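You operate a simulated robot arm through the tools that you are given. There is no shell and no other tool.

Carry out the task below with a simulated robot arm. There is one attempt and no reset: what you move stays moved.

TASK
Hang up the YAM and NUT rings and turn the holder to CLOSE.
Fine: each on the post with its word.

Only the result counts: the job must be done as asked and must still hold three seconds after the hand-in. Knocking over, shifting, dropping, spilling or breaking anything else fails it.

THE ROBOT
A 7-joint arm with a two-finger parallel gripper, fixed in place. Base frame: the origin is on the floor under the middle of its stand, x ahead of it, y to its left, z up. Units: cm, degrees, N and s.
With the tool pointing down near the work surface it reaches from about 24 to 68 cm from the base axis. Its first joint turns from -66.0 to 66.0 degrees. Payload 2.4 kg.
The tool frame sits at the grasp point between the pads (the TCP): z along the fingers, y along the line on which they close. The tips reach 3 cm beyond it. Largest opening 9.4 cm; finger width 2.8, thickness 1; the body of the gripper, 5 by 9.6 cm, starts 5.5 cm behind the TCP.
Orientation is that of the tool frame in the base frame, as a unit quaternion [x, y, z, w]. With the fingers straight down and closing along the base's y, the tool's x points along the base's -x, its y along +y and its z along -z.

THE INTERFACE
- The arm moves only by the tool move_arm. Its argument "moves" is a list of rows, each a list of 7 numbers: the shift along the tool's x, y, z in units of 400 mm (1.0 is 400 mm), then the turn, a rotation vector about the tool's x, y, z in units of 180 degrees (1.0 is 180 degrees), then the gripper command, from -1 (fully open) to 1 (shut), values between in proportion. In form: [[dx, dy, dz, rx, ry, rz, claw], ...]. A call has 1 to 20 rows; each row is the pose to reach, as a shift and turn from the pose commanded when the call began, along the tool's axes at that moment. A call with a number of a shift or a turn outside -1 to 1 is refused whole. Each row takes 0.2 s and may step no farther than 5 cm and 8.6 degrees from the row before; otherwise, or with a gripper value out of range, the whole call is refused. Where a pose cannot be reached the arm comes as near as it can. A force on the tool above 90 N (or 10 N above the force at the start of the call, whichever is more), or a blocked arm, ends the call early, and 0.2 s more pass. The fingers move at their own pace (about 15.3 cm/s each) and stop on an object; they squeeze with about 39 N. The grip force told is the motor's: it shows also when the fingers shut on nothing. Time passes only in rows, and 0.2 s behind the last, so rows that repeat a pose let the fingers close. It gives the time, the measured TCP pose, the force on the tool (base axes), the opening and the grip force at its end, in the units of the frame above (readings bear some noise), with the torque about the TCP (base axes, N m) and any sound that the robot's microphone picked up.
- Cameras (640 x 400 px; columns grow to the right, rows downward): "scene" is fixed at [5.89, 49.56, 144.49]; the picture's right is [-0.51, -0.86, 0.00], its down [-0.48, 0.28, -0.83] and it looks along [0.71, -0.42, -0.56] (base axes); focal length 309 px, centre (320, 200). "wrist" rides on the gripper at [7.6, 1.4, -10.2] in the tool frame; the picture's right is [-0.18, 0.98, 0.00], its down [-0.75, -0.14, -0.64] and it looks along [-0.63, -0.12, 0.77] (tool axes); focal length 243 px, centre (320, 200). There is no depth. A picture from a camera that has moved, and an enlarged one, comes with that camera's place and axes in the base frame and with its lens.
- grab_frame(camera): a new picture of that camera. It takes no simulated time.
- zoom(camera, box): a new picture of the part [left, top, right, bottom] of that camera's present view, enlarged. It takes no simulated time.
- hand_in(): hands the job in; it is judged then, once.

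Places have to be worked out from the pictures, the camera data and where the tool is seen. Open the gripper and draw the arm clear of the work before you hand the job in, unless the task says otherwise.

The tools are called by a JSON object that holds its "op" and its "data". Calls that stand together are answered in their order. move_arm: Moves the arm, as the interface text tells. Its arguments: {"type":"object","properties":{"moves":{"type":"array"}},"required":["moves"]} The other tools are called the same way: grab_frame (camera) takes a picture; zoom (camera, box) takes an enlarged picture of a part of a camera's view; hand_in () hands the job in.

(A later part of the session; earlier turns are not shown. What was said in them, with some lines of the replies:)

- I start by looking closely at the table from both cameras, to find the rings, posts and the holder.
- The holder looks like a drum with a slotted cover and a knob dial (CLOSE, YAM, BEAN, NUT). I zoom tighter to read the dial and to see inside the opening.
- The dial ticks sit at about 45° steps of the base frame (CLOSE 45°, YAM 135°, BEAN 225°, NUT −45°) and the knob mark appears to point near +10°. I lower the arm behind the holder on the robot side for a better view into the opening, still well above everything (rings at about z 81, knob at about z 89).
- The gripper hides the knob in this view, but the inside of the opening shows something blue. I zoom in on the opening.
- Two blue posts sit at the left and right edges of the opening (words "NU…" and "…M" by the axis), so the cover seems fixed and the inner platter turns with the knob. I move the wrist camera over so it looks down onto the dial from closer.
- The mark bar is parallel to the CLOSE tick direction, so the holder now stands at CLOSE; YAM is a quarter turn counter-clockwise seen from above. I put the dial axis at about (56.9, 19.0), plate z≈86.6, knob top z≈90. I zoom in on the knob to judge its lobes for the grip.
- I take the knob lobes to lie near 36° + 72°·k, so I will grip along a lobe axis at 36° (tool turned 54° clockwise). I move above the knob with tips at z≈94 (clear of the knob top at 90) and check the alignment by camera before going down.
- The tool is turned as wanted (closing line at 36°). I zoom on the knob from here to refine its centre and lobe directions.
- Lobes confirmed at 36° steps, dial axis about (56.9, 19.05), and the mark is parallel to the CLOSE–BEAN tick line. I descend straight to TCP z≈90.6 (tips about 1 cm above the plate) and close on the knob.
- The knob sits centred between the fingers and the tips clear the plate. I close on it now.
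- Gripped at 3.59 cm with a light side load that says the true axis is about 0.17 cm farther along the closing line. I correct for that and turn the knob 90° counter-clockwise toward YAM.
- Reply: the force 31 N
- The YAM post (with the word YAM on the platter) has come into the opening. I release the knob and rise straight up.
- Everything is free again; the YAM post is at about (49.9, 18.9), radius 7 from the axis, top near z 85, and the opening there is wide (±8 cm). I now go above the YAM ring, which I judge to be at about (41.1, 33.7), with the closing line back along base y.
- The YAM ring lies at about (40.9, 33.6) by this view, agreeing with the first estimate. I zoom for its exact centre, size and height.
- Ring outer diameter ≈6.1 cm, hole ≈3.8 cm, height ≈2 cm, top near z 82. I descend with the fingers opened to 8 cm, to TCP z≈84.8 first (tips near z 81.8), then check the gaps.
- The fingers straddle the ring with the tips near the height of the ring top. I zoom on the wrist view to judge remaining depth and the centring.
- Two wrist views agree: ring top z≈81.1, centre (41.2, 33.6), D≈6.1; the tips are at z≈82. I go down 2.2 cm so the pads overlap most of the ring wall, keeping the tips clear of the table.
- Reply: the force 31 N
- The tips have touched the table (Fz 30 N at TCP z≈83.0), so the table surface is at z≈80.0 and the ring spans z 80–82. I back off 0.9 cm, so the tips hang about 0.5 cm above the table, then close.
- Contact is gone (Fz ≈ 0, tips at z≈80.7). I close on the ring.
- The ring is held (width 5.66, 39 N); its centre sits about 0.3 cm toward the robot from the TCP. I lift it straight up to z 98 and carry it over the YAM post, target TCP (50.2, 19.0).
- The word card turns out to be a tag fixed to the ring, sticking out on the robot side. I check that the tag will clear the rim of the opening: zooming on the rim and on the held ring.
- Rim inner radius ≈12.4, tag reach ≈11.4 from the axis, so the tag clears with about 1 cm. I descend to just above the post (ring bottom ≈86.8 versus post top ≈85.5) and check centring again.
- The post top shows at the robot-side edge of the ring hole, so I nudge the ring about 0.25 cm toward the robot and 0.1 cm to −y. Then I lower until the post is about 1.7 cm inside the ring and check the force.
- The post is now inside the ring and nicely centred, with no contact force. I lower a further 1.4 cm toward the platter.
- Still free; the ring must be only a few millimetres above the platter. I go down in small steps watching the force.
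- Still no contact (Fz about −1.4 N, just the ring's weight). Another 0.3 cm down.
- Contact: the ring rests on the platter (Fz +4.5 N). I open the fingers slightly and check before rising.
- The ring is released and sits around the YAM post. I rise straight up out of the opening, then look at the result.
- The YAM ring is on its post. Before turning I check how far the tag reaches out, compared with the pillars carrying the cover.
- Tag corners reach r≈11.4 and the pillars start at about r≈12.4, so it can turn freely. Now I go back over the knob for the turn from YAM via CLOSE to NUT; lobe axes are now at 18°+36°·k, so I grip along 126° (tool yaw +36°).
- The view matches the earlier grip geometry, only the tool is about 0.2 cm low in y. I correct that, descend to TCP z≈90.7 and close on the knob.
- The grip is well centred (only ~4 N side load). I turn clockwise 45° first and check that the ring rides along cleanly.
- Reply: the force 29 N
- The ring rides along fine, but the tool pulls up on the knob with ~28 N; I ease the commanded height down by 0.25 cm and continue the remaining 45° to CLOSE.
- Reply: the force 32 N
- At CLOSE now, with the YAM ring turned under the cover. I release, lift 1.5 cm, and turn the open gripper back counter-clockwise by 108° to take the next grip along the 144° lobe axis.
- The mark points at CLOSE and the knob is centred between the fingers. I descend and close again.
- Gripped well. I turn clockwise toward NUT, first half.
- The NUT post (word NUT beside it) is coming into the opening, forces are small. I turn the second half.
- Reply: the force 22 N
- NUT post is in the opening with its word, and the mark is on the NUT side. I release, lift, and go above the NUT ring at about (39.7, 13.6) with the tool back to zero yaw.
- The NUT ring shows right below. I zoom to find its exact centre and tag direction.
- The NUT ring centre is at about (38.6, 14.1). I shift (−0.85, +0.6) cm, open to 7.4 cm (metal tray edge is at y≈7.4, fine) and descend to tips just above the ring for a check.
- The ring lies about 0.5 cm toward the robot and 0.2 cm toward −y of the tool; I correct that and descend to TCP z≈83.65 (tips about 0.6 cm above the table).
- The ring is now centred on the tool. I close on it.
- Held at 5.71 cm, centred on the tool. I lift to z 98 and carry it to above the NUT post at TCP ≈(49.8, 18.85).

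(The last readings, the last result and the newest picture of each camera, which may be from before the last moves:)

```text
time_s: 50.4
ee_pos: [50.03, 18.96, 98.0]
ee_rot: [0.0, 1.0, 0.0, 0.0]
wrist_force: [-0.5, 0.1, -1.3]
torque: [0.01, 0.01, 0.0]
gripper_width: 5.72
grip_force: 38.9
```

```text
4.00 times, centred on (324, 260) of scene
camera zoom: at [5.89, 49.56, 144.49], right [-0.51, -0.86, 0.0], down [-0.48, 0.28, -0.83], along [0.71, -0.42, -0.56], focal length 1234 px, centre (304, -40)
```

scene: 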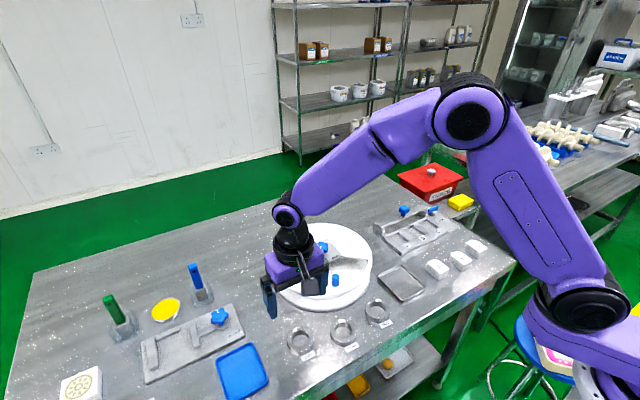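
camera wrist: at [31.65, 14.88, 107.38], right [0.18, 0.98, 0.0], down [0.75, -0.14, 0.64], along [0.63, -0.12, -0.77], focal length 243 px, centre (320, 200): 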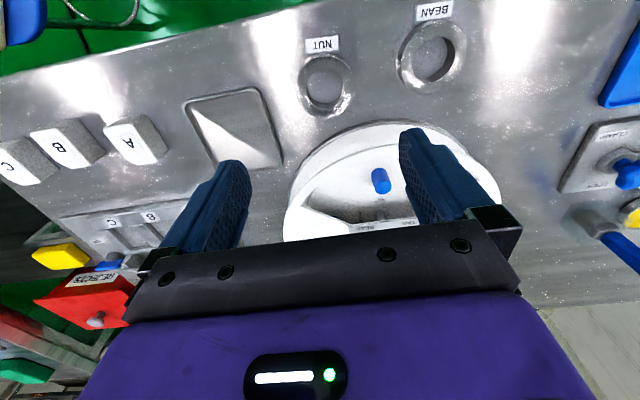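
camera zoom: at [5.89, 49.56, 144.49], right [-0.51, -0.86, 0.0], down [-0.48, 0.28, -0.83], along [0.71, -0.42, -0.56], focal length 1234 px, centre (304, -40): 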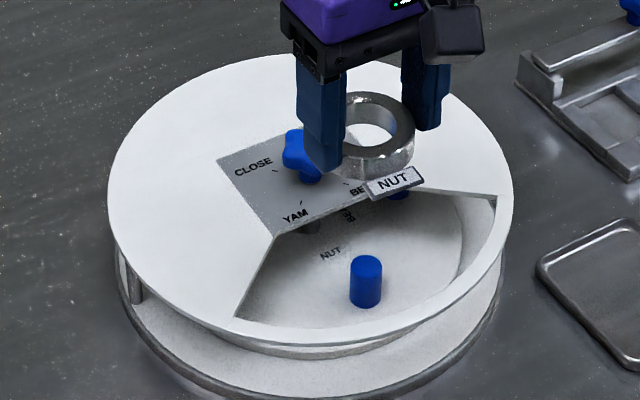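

The NUT ring sits about 0.5 cm farther out in the grip than the YAM ring did, so I shift 0.55 cm toward the robot and descend to just above the post for a check.

{"op": "move_arm", "data": {"moves": [[0.0135, 0, 0.04, 0, 0, 0, 1], [0.0135, 0, 0.1, 0, 0, 0, 1], [0.0135, 0, 0.16, 0, 0, 0, 1], [0.0135, 0, 0.188, 0, 0, 0, 1], [0.0135, 0, 0.188, 0, 0, 0, 1]]}}

{"op": "zoom", "data": {"camera": "wrist", "box": [200, 5, 470, 215]}}

{"op": "zoom", "data": {"camera": "scene", "box": [290, 220, 370, 310]}}

```text
time_s: 51.6
ee_pos: [49.37, 18.75, 90.44]
ee_rot: [0.0, 1.0, 0.0, 0.0]
wrist_force: [0.1, -0.4, -1.5]
torque: [-0.03, 0.03, -0.02]
gripper_width: 5.71
grip_force: 39.0
```

```text
1.90 times, centred on (335, 110) of wrist
camera zoom: at [41.63, 20.29, 100.79], right [0.18, 0.98, 0.0], down [0.75, -0.14, 0.64], along [0.63, -0.12, -0.77], focal length 462 px, centre (291, 371)
```

zoom: 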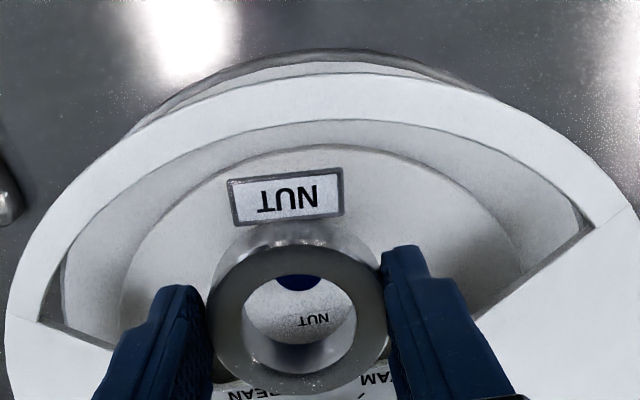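

```text
4.44 times, centred on (330, 265) of scene
camera zoom: at [5.89, 49.56, 144.49], right [-0.51, -0.86, 0.0], down [-0.48, 0.28, -0.83], along [0.71, -0.42, -0.56], focal length 1371 px, centre (276, -89)
```

zoom: 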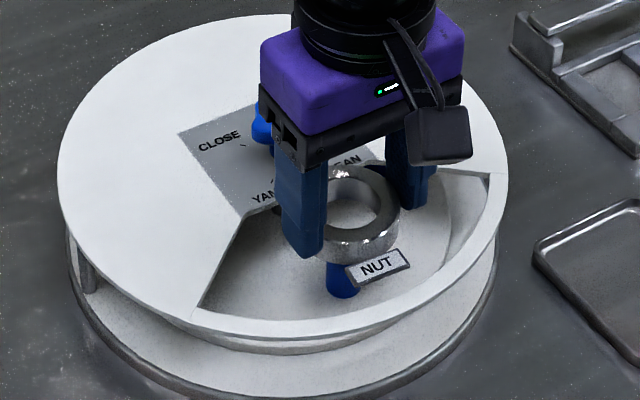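

This matches the centred picture I had for YAM. I lower so the post enters the ring and check.

{"op": "move_arm", "data": {"moves": [[0, 0, 0.012, 0, 0, 0, 1], [0, 0, 0.025, 0, 0, 0, 1], [0, 0, 0.04, 0, 0, 0, 1], [0, 0, 0.055, 0, 0, 0, 1], [0, 0, 0.07, 0, 0, 0, 1], [0, 0, 0.07, 0, 0, 0, 1]]}}

{"op": "zoom", "data": {"camera": "wrist", "box": [200, 5, 470, 215]}}

{"op": "zoom", "data": {"camera": "scene", "box": [290, 220, 370, 310]}}

```text
time_s: 53.0
ee_pos: [49.52, 18.6, 87.48]
ee_rot: [0.0, 1.0, 0.0, 0.0]
wrist_force: [-0.2, -0.5, -2.0]
torque: [-0.03, -0.02, 0.0]
gripper_width: 5.68
grip_force: 39.0
```

```text
1.90 times, centred on (335, 110) of wrist
camera zoom: at [41.71, 20.18, 97.95], right [0.18, 0.98, 0.0], down [0.75, -0.14, 0.64], along [0.63, -0.12, -0.77], focal length 462 px, centre (291, 371)
```

zoom: 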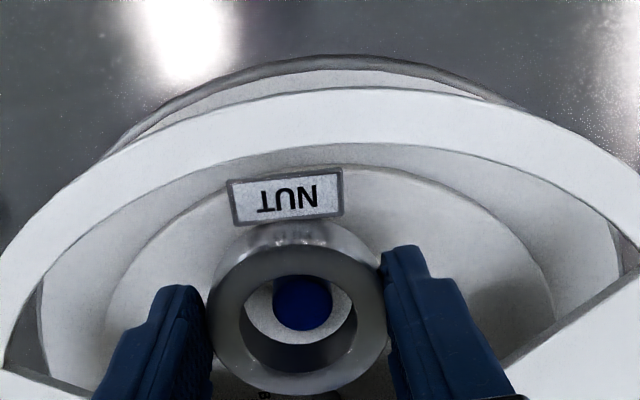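

```text
4.44 times, centred on (330, 265) of scene
camera zoom: at [5.89, 49.56, 144.49], right [-0.51, -0.86, 0.0], down [-0.48, 0.28, -0.83], along [0.71, -0.42, -0.56], focal length 1371 px, centre (276, -89)
```

zoom: 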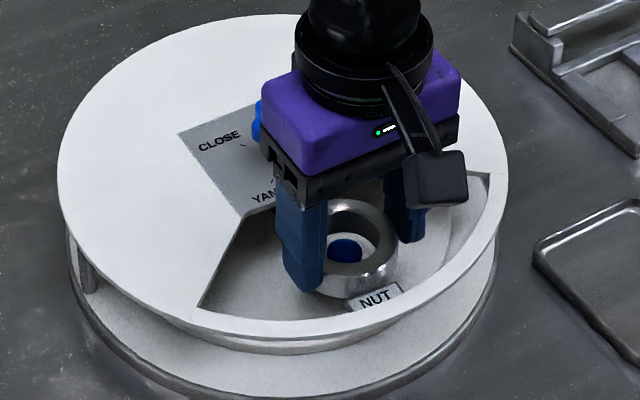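

The post is inside the ring, no contact force. I lower another 1.5 cm.

{"op": "move_arm", "data": {"moves": [[0, 0, 0.0125, 0, 0, 0, 1], [0, 0, 0.025, 0, 0, 0, 1], [0, 0, 0.0375, 0, 0, 0, 1], [0, 0, 0.0375, 0, 0, 0, 1]]}}

{"op": "zoom", "data": {"camera": "wrist", "box": [200, 5, 470, 215]}}

```text
time_s: 54.0
ee_pos: [49.34, 18.66, 86.13]
ee_rot: [0.001, 1.0, 0.0, 0.0]
wrist_force: [-0.5, 0.2, -2.0]
torque: [0.01, -0.02, 0.01]
gripper_width: 5.69
grip_force: 39.4
```

```text
1.90 times, centred on (335, 110) of wrist
camera zoom: at [41.66, 20.25, 96.44], right [0.18, 0.98, 0.0], down [0.75, -0.14, 0.64], along [0.63, -0.12, -0.77], focal length 462 px, centre (291, 371)
```

zoom: 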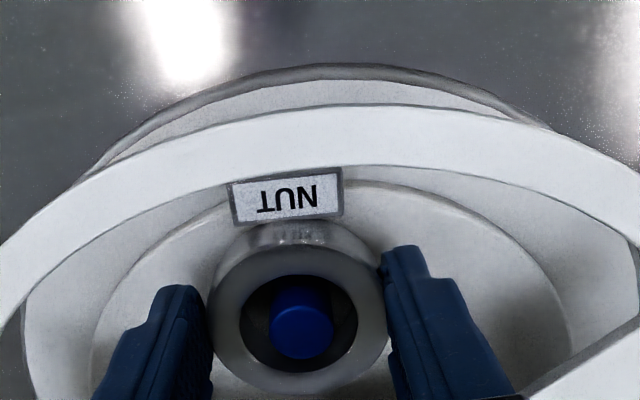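

Centred and still free of contact. Two small steps down to touch the platter.

{"op": "move_arm", "data": {"moves": [[0, 0, 0.006, 0, 0, 0, 1], [0, 0, 0.012, 0, 0, 0, 1], [0, 0, 0.012, 0, 0, 0, 1]]}}

```text
time_s: 54.8
ee_pos: [49.42, 18.86, 85.6]
ee_rot: [0.0, 1.0, -0.001, 0.0]
wrist_force: [-2.2, -1.7, 5.0]
torque: [-0.1, -0.01, -0.04]
gripper_width: 5.7
grip_force: 38.8
```

The ring has touched the platter (Fz +5 N). I open the fingers a little to release it and look.

{"op": "move_arm", "data": {"moves": [[0, 0, -0.001, 0, 0, 0, 0], [0, 0, -0.002, 0, 0, 0, -0.4], [0, 0, -0.002, 0, 0, 0, -0.55], [0, 0, -0.002, 0, 0, 0, -0.55]]}}

{"op": "zoom", "data": {"camera": "wrist", "box": [200, 5, 470, 215]}}

{"op": "zoom", "data": {"camera": "scene", "box": [320, 255, 370, 295]}}

```text
time_s: 55.8
ee_pos: [49.55, 18.96, 85.74]
ee_rot: [0.0, 1.0, 0.0, 0.0]
wrist_force: [0.3, -0.5, 0.2]
torque: [-0.01, -0.02, 0.03]
gripper_width: 7.28
grip_force: 0.0
```

```text
1.90 times, centred on (335, 110) of wrist
camera zoom: at [41.7, 20.33, 96.05], right [0.18, 0.98, 0.0], down [0.75, -0.14, 0.64], along [0.63, -0.12, -0.77], focal length 462 px, centre (291, 371)
```

zoom: 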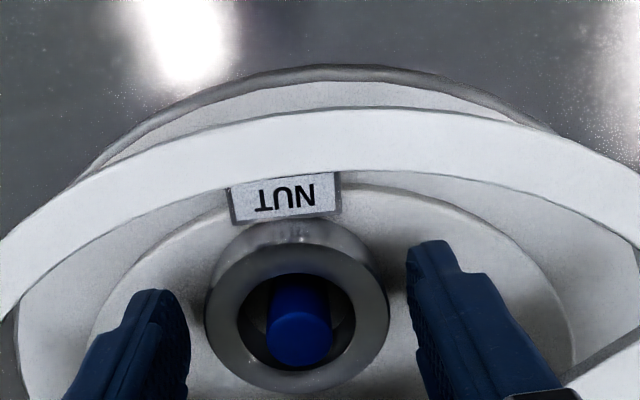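

```text
10.00 times, centred on (345, 275) of scene
camera zoom: at [5.89, 49.56, 144.49], right [-0.51, -0.86, 0.0], down [-0.48, 0.28, -0.83], along [0.71, -0.42, -0.56], focal length 3086 px, centre (70, -550)
```

zoom: 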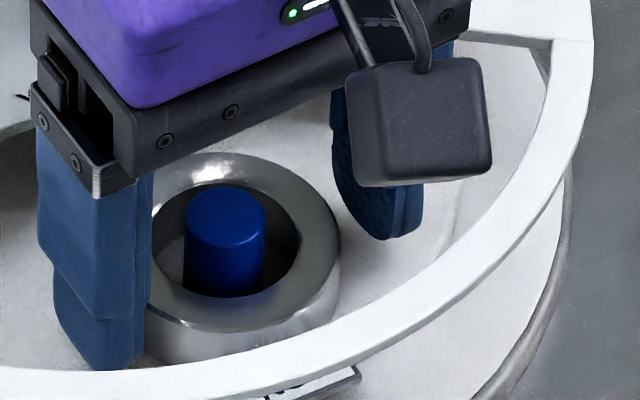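

Released with the post centred in the ring. I rise straight up, then move over the knob with tool yaw −36° for the last turn to CLOSE.

{"op": "move_arm", "data": {"moves": [[0, 0, -0.04, 0, 0, 0, -0.55], [0, 0, -0.1, 0, 0, 0, -0.55], [0, 0, -0.18, 0, 0, 0, -0.55], [0, 0, -0.26, 0, 0, 0, -0.7], [0, 0, -0.32, 0, 0, 0, -1], [-0.0465, 0.001, -0.32, 0, 0, 0.05, -1], [-0.093, 0.002, -0.32, 0, 0, 0.09, -1], [-0.1395, 0.003, -0.31, 0, 0, 0.13, -1], [-0.186, 0.003, -0.29, 0, 0, 0.17, -1], [-0.186, 0.003, -0.28, 0, 0, 0.2, -1], [-0.186, 0.003, -0.28, 0, 0, 0.2, -1]]}}

{"op": "grab_frame", "data": {"camera": "wrist"}}

{"op": "zoom", "data": {"camera": "scene", "box": [260, 210, 388, 310]}}

```text
refused: row 6 steps farther than a row can; nothing moved
```

```text
taken
camera wrist: at [41.7, 20.33, 96.05], right [0.18, 0.98, 0.0], down [0.75, -0.14, 0.64], along [0.63, -0.12, -0.77], focal length 243 px, centre (320, 200)
```

wrist: 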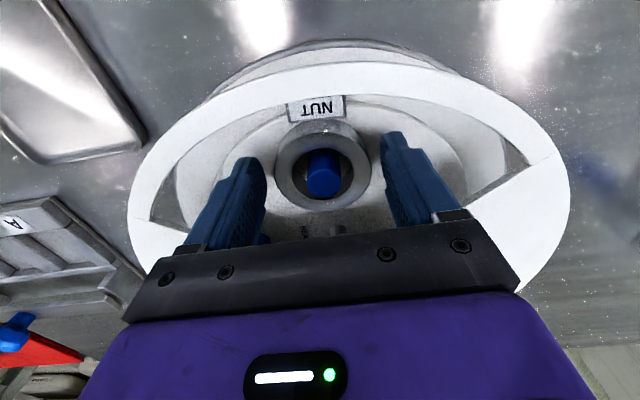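

```text
4.00 times, centred on (324, 260) of scene
camera zoom: at [5.89, 49.56, 144.49], right [-0.51, -0.86, 0.0], down [-0.48, 0.28, -0.83], along [0.71, -0.42, -0.56], focal length 1234 px, centre (304, -40)
```

zoom: 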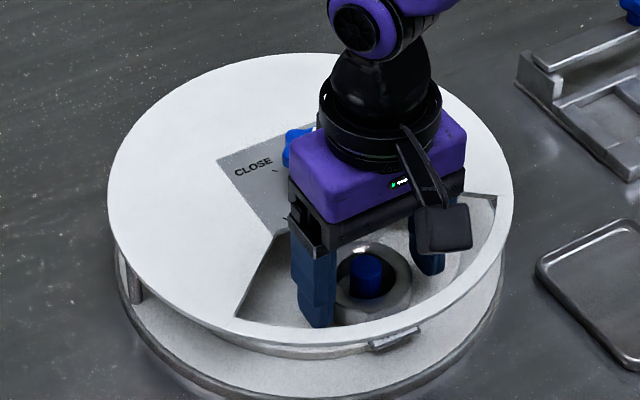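

The call was refused because one turn step was 9° (over 8.6°); nothing moved. I repeat it with 7.2° steps.

{"op": "move_arm", "data": {"moves": [[0, 0, -0.04, 0, 0, 0, -0.55], [0, 0, -0.1, 0, 0, 0, -0.55], [0, 0, -0.18, 0, 0, 0, -0.55], [0, 0, -0.26, 0, 0, 0, -0.7], [0, 0, -0.32, 0, 0, 0, -1], [-0.0465, 0.001, -0.32, 0, 0, 0.04, -1], [-0.093, 0.002, -0.32, 0, 0, 0.08, -1], [-0.1395, 0.003, -0.31, 0, 0, 0.12, -1], [-0.186, 0.003, -0.29, 0, 0, 0.16, -1], [-0.186, 0.003, -0.28, 0, 0, 0.2, -1], [-0.186, 0.003, -0.28, 0, 0, 0.2, -1]]}}

{"op": "grab_frame", "data": {"camera": "wrist"}}

{"op": "zoom", "data": {"camera": "scene", "box": [260, 210, 388, 310]}}

```text
time_s: 58.2
ee_pos: [56.96, 18.92, 96.95]
ee_rot: [0.309, 0.951, 0.001, 0.0]
wrist_force: [0.0, 0.9, 0.1]
torque: [0.02, -0.03, 0.02]
gripper_width: 9.38
grip_force: 0.0
```

```text
taken
camera wrist: at [51.53, 24.59, 107.31], right [0.73, 0.69, 0.0], down [0.53, -0.56, 0.64], along [0.44, -0.47, -0.77], focal length 243 px, centre (320, 200)
```

wrist: 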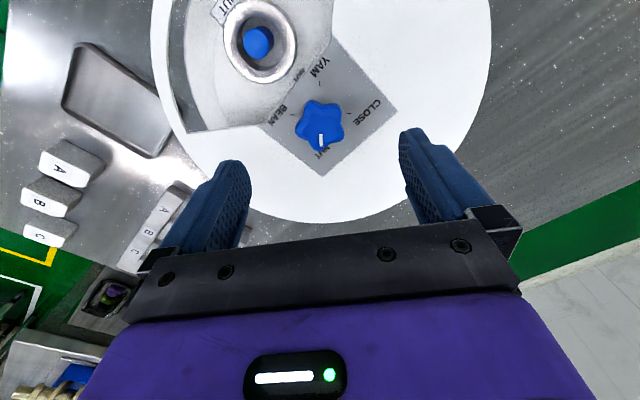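

```text
4.00 times, centred on (324, 260) of scene
camera zoom: at [5.89, 49.56, 144.49], right [-0.51, -0.86, 0.0], down [-0.48, 0.28, -0.83], along [0.71, -0.42, -0.56], focal length 1234 px, centre (304, -40)
```

zoom: 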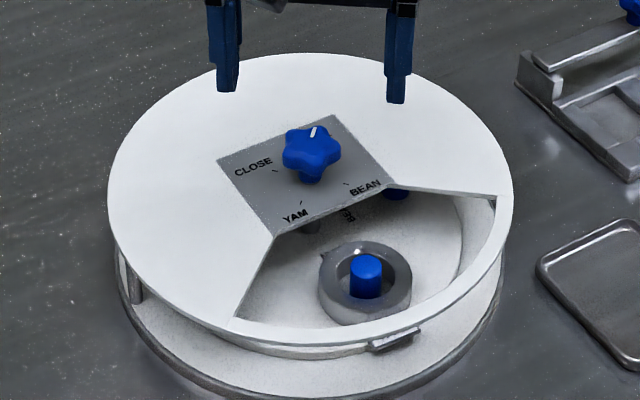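

The NUT ring is on its post. I descend onto the knob and grip it along the 54° lobe axis.

{"op": "move_arm", "data": {"moves": [[0.0015, 0.002, 0.04, 0, 0, 0, -1], [0.0015, 0.002, 0.08, 0, 0, 0, -1], [0.0015, 0.002, 0.12, 0, 0, 0, -1], [0.0015, 0.002, 0.158, 0, 0, 0, -1], [0.0015, 0.002, 0.158, 0, 0, 0, -0.4], [0.0015, 0.002, 0.158, 0, 0, 0, 0.2], [0.0015, 0.002, 0.158, 0, 0, 0, 1], [0.0015, 0.002, 0.158, 0, 0, 0, 1]]}}

{"op": "zoom", "data": {"camera": "wrist", "box": [240, 60, 420, 230]}}

```text
time_s: 60.0
ee_pos: [56.86, 19.01, 90.52]
ee_rot: [0.309, 0.951, 0.0, 0.0]
wrist_force: [-0.5, -1.4, -1.6]
torque: [-0.15, -0.36, -0.01]
gripper_width: 3.58
grip_force: 44.8
```

```text
2.35 times, centred on (330, 145) of wrist
camera zoom: at [51.36, 24.77, 100.9], right [0.73, 0.69, 0.0], down [0.53, -0.56, 0.64], along [0.44, -0.47, -0.77], focal length 571 px, centre (296, 329)
```

zoom: 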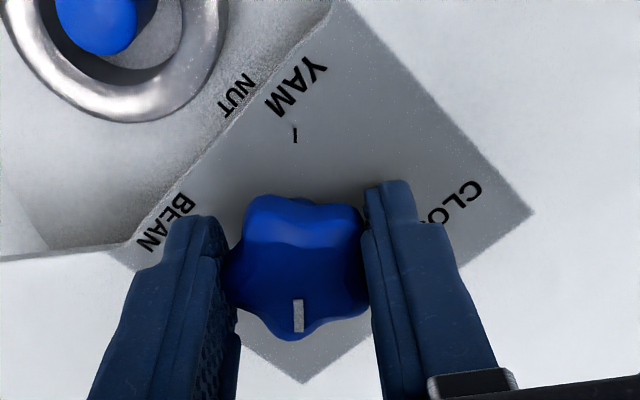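

Very small loads: a well-centred grip. I turn 45° counter-clockwise toward CLOSE and check.

{"op": "move_arm", "data": {"moves": [[0, 0, 0, 0, 0, -0.04167, 1], [0, 0, 0, 0, 0, -0.08333, 1], [0, 0, 0, 0, 0, -0.125, 1], [0, 0, 0, 0, 0, -0.16667, 1], [0, 0, 0, 0, 0, -0.20833, 1], [0, 0, 0, 0, 0, -0.25, 1]]}}

{"op": "zoom", "data": {"camera": "scene", "box": [262, 210, 390, 320]}}

```text
time_s: 61.4
ee_pos: [56.69, 19.09, 90.56]
ee_rot: [-0.079, 0.997, -0.001, -0.001]
wrist_force: [-12.8, -11.7, 0.3]
torque: [0.0, -0.89, -0.04]
gripper_width: 3.6
grip_force: 45.0
```

```text
3.64 times, centred on (326, 265) of scene
camera zoom: at [5.85, 49.53, 144.5], right [-0.51, -0.86, 0.0], down [-0.48, 0.28, -0.83], along [0.71, -0.42, -0.56], focal length 1122 px, centre (298, -36)
```

zoom: 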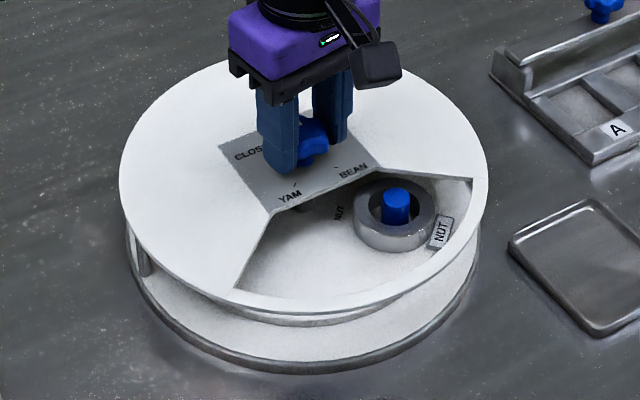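

The NUT ring rides along cleanly. I turn the remaining 45°.

{"op": "move_arm", "data": {"moves": [[0, 0, 0, 0, 0, -0.04167, 1], [0, 0, 0, 0, 0, -0.08333, 1], [0, 0, 0, 0, 0, -0.125, 1], [0, 0, 0, 0, 0, -0.16667, 1], [0, 0, 0, 0, 0, -0.20833, 1], [0, 0, 0, 0, 0, -0.25, 1], [0, 0, 0, 0, 0, -0.25, 1]]}}

{"op": "zoom", "data": {"camera": "scene", "box": [262, 210, 390, 320]}}

{"op": "zoom", "data": {"camera": "wrist", "box": [240, 60, 420, 230]}}

```text
time_s: 63.0
ee_pos: [56.82, 18.81, 90.61]
ee_rot: [-0.454, 0.891, 0.0, -0.001]
wrist_force: [2.0, -20.5, -6.7]
torque: [-1.11, 0.89, -0.02]
gripper_width: 3.58
grip_force: 44.5
```

```text
3.64 times, centred on (326, 265) of scene
camera zoom: at [5.91, 49.51, 144.5], right [-0.51, -0.86, 0.0], down [-0.48, 0.28, -0.83], along [0.71, -0.42, -0.56], focal length 1122 px, centre (298, -36)
```

zoom: 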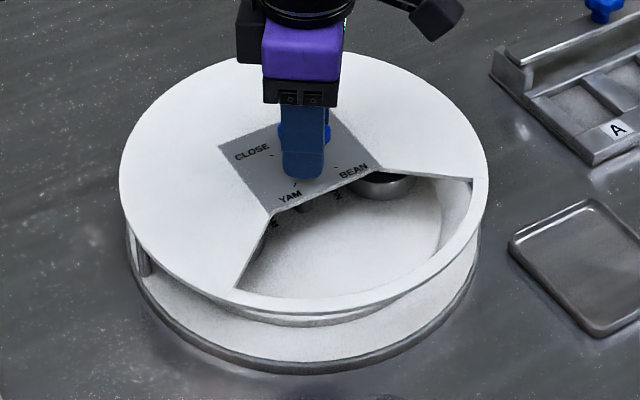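

```text
2.35 times, centred on (330, 145) of wrist
camera zoom: at [51.11, 13.56, 100.92], right [-0.69, 0.73, 0.0], down [0.56, 0.53, 0.64], along [0.47, 0.44, -0.77], focal length 571 px, centre (296, 329)
```

zoom: 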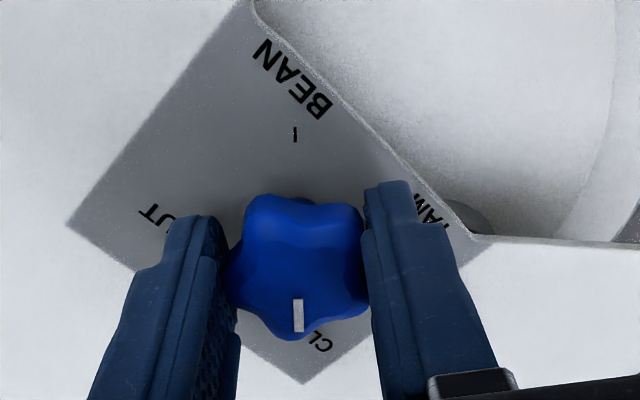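

The mark stands opposite the BEAN tick, i.e. at CLOSE. I ease off the 20 N side load by shifting the command 0.25 cm, then release gently and rise.

{"op": "move_arm", "data": {"moves": [[0.0025, -0.002, 0, 0, 0, 0, 1], [0.005, -0.0037, 0, 0, 0, 0, 1], [0.005, -0.0037, 0, 0, 0, 0, 0.1], [0.005, -0.0037, 0, 0, 0, 0, -0.4], [0.005, -0.0037, 0, 0, 0, 0, -0.8], [0.005, -0.0037, -0.02, 0, 0, 0, -0.9], [0.005, -0.0037, -0.08, 0, 0, 0, -0.9], [0.005, -0.0037, -0.16, 0, 0, 0, -0.9], [0.005, -0.0037, -0.25, 0, 0, 0, -0.9]]}}

{"op": "grab_frame", "data": {"camera": "wrist"}}

{"op": "zoom", "data": {"camera": "wrist", "box": [260, 40, 380, 150]}}

{"op": "zoom", "data": {"camera": "scene", "box": [262, 210, 390, 320]}}

```text
time_s: 65.0
ee_pos: [56.54, 18.82, 100.67]
ee_rot: [-0.454, 0.891, 0.0, 0.001]
wrist_force: [0.6, 0.0, -0.2]
torque: [0.0, -0.06, 0.01]
gripper_width: 8.95
grip_force: 0.1
```

```text
taken
camera wrist: at [50.84, 13.51, 111.01], right [-0.69, 0.73, 0.0], down [0.56, 0.53, 0.64], along [0.47, 0.44, -0.77], focal length 243 px, centre (320, 200)
```

wrist: 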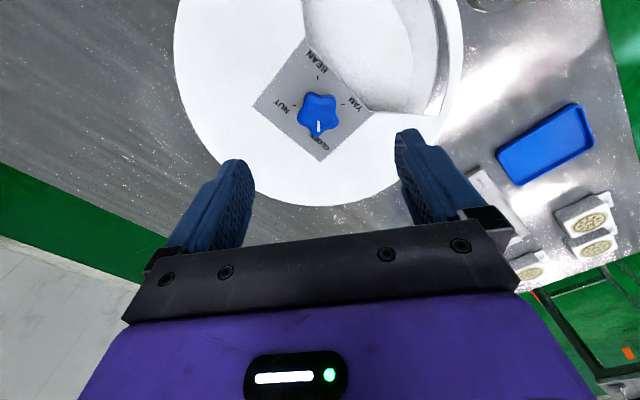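

```text
3.64 times, centred on (320, 95) of wrist
camera zoom: at [50.84, 13.51, 111.01], right [-0.69, 0.73, 0.0], down [0.56, 0.53, 0.64], along [0.47, 0.44, -0.77], focal length 882 px, centre (320, 582)
```

zoom: 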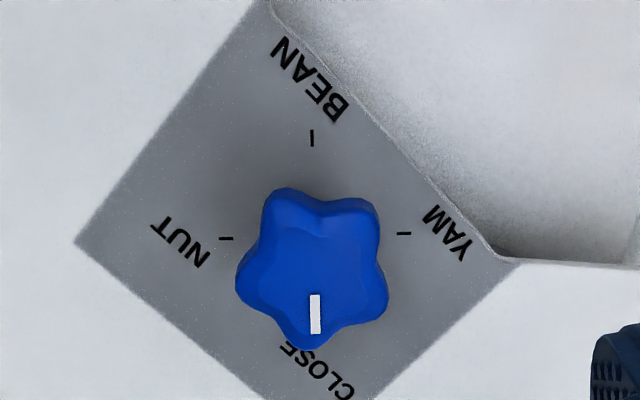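

```text
3.64 times, centred on (326, 265) of scene
camera zoom: at [5.89, 49.56, 144.49], right [-0.51, -0.86, 0.0], down [-0.48, 0.28, -0.83], along [0.71, -0.42, -0.56], focal length 1122 px, centre (298, -36)
```

zoom: 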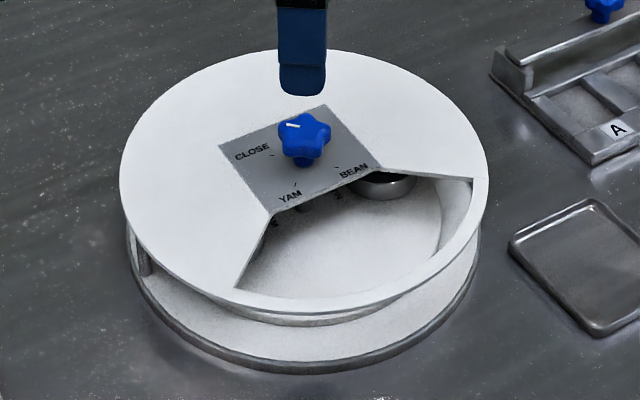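

The mark now lines up with the BEAN–CLOSE axis, at CLOSE. I draw the arm up and back to about its starting place, clear of the work, for a final inspection.

{"op": "move_arm", "data": {"moves": [[0, 0, -0.11, 0, 0, 0, -1], [0, 0, -0.22, 0, 0, 0, -1], [0, 0, -0.33, 0, 0, 0, -1], [0, 0, -0.44, 0, 0, 0, -1], [0.0327, 0.0836, -0.456, 0, 0, 0.0333, -1], [0.0654, 0.1672, -0.472, 0, 0, 0.0667, -1], [0.0982, 0.2508, -0.488, 0, 0, 0.1, -1], [0.1309, 0.3344, -0.504, 0, 0, 0.1333, -1], [0.1636, 0.4181, -0.52, 0, 0, 0.1667, -1], [0.1963, 0.5017, -0.536, 0, 0, 0.2, -1], [0.2291, 0.5853, -0.552, 0, 0, 0.2333, -1], [0.2618, 0.6689, -0.568, 0, 0, 0.2667, -1], [0.2945, 0.7525, -0.5825, 0, 0, 0.3, -1], [0.2945, 0.7525, -0.5825, 0, 0, 0.3, -1]]}}

{"op": "grab_frame", "data": {"camera": "scene"}}

{"op": "zoom", "data": {"camera": "scene", "box": [290, 230, 354, 270]}}

{"op": "zoom", "data": {"camera": "wrist", "box": [240, 110, 400, 230]}}

{"op": "zoom", "data": {"camera": "scene", "box": [290, 240, 380, 300]}}

```text
time_s: 68.0
ee_pos: [25.64, 27.02, 123.89]
ee_rot: [0.001, 1.0, 0.0, 0.0]
wrist_force: [0.2, 0.1, -0.5]
torque: [-0.02, -0.01, -0.01]
gripper_width: 9.41
grip_force: 0.0
```

```text
taken
```

scene: 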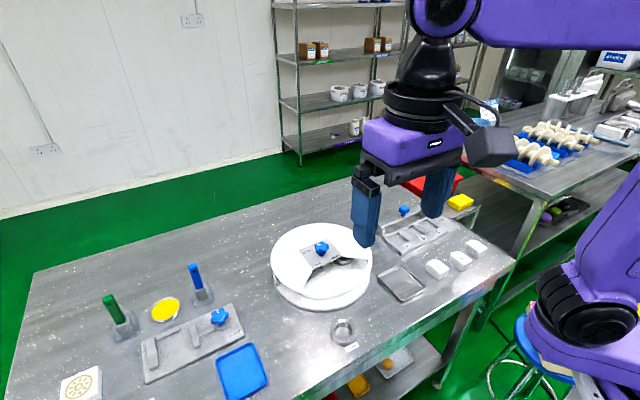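

```text
10.00 times, centred on (322, 250) of scene
camera zoom: at [5.89, 49.56, 144.49], right [-0.51, -0.86, 0.0], down [-0.48, 0.28, -0.83], along [0.71, -0.42, -0.56], focal length 3086 px, centre (300, -300)
```

zoom: 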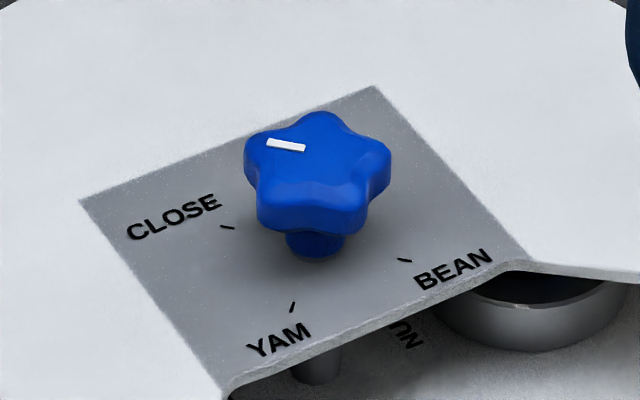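

```text
3.33 times, centred on (320, 170) of wrist
camera zoom: at [17.85, 28.49, 134.28], right [0.19, 0.98, 0.0], down [0.75, -0.14, 0.64], along [0.63, -0.12, -0.77], focal length 809 px, centre (320, 300)
```

zoom: 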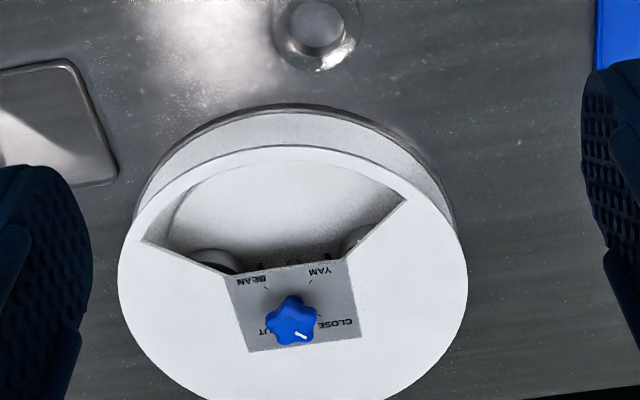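

```text
6.67 times, centred on (335, 270) of scene
camera zoom: at [5.89, 49.56, 144.49], right [-0.51, -0.86, 0.0], down [-0.48, 0.28, -0.83], along [0.71, -0.42, -0.56], focal length 2057 px, centre (220, -267)
```

zoom: 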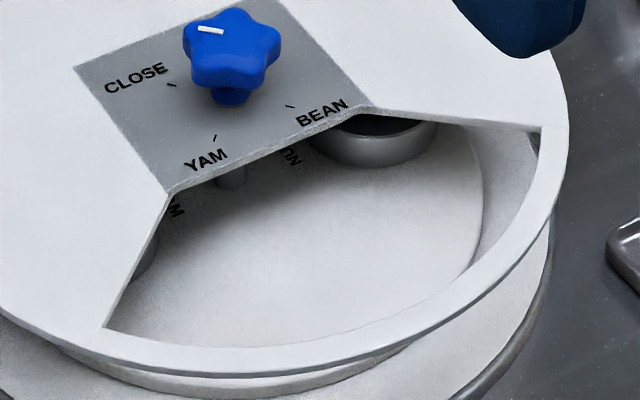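

The knob picture matches CLOSE exactly as at the start. The NUT ring shows under the cover on the NUT side and the YAM ring on the YAM side, the BEAN ring and everything else stand untouched, and the arm is clear with the gripper open. I hand in the job.

{"op": "hand_in", "data": {}}

```text
The job is handed in.
```

The YAM and NUT rings are each on the post with their word, and the holder is turned to CLOSE. I've handed the job in, but no verdict has come back yet.

- **YAM ring:** I turned the knob to YAM, put the ring over the post beside that word, and it settled on the platter.
- **NUT ring:** I turned the knob through CLOSE to NUT and set this ring on its post the same way.
- **CLOSE:** The knob mark lines up with the CLOSE tick and looks the same as in the first pictures. Both rings are now mostly under the cover, one on each side, so I could see only parts of them at the end.

While I was picking up the YAM ring, the fingertips touched the table lightly (about 30 N). In the final pictures nothing else has visibly moved, and the BEAN ring is where it was. The gripper is open and the arm is back near its starting place.
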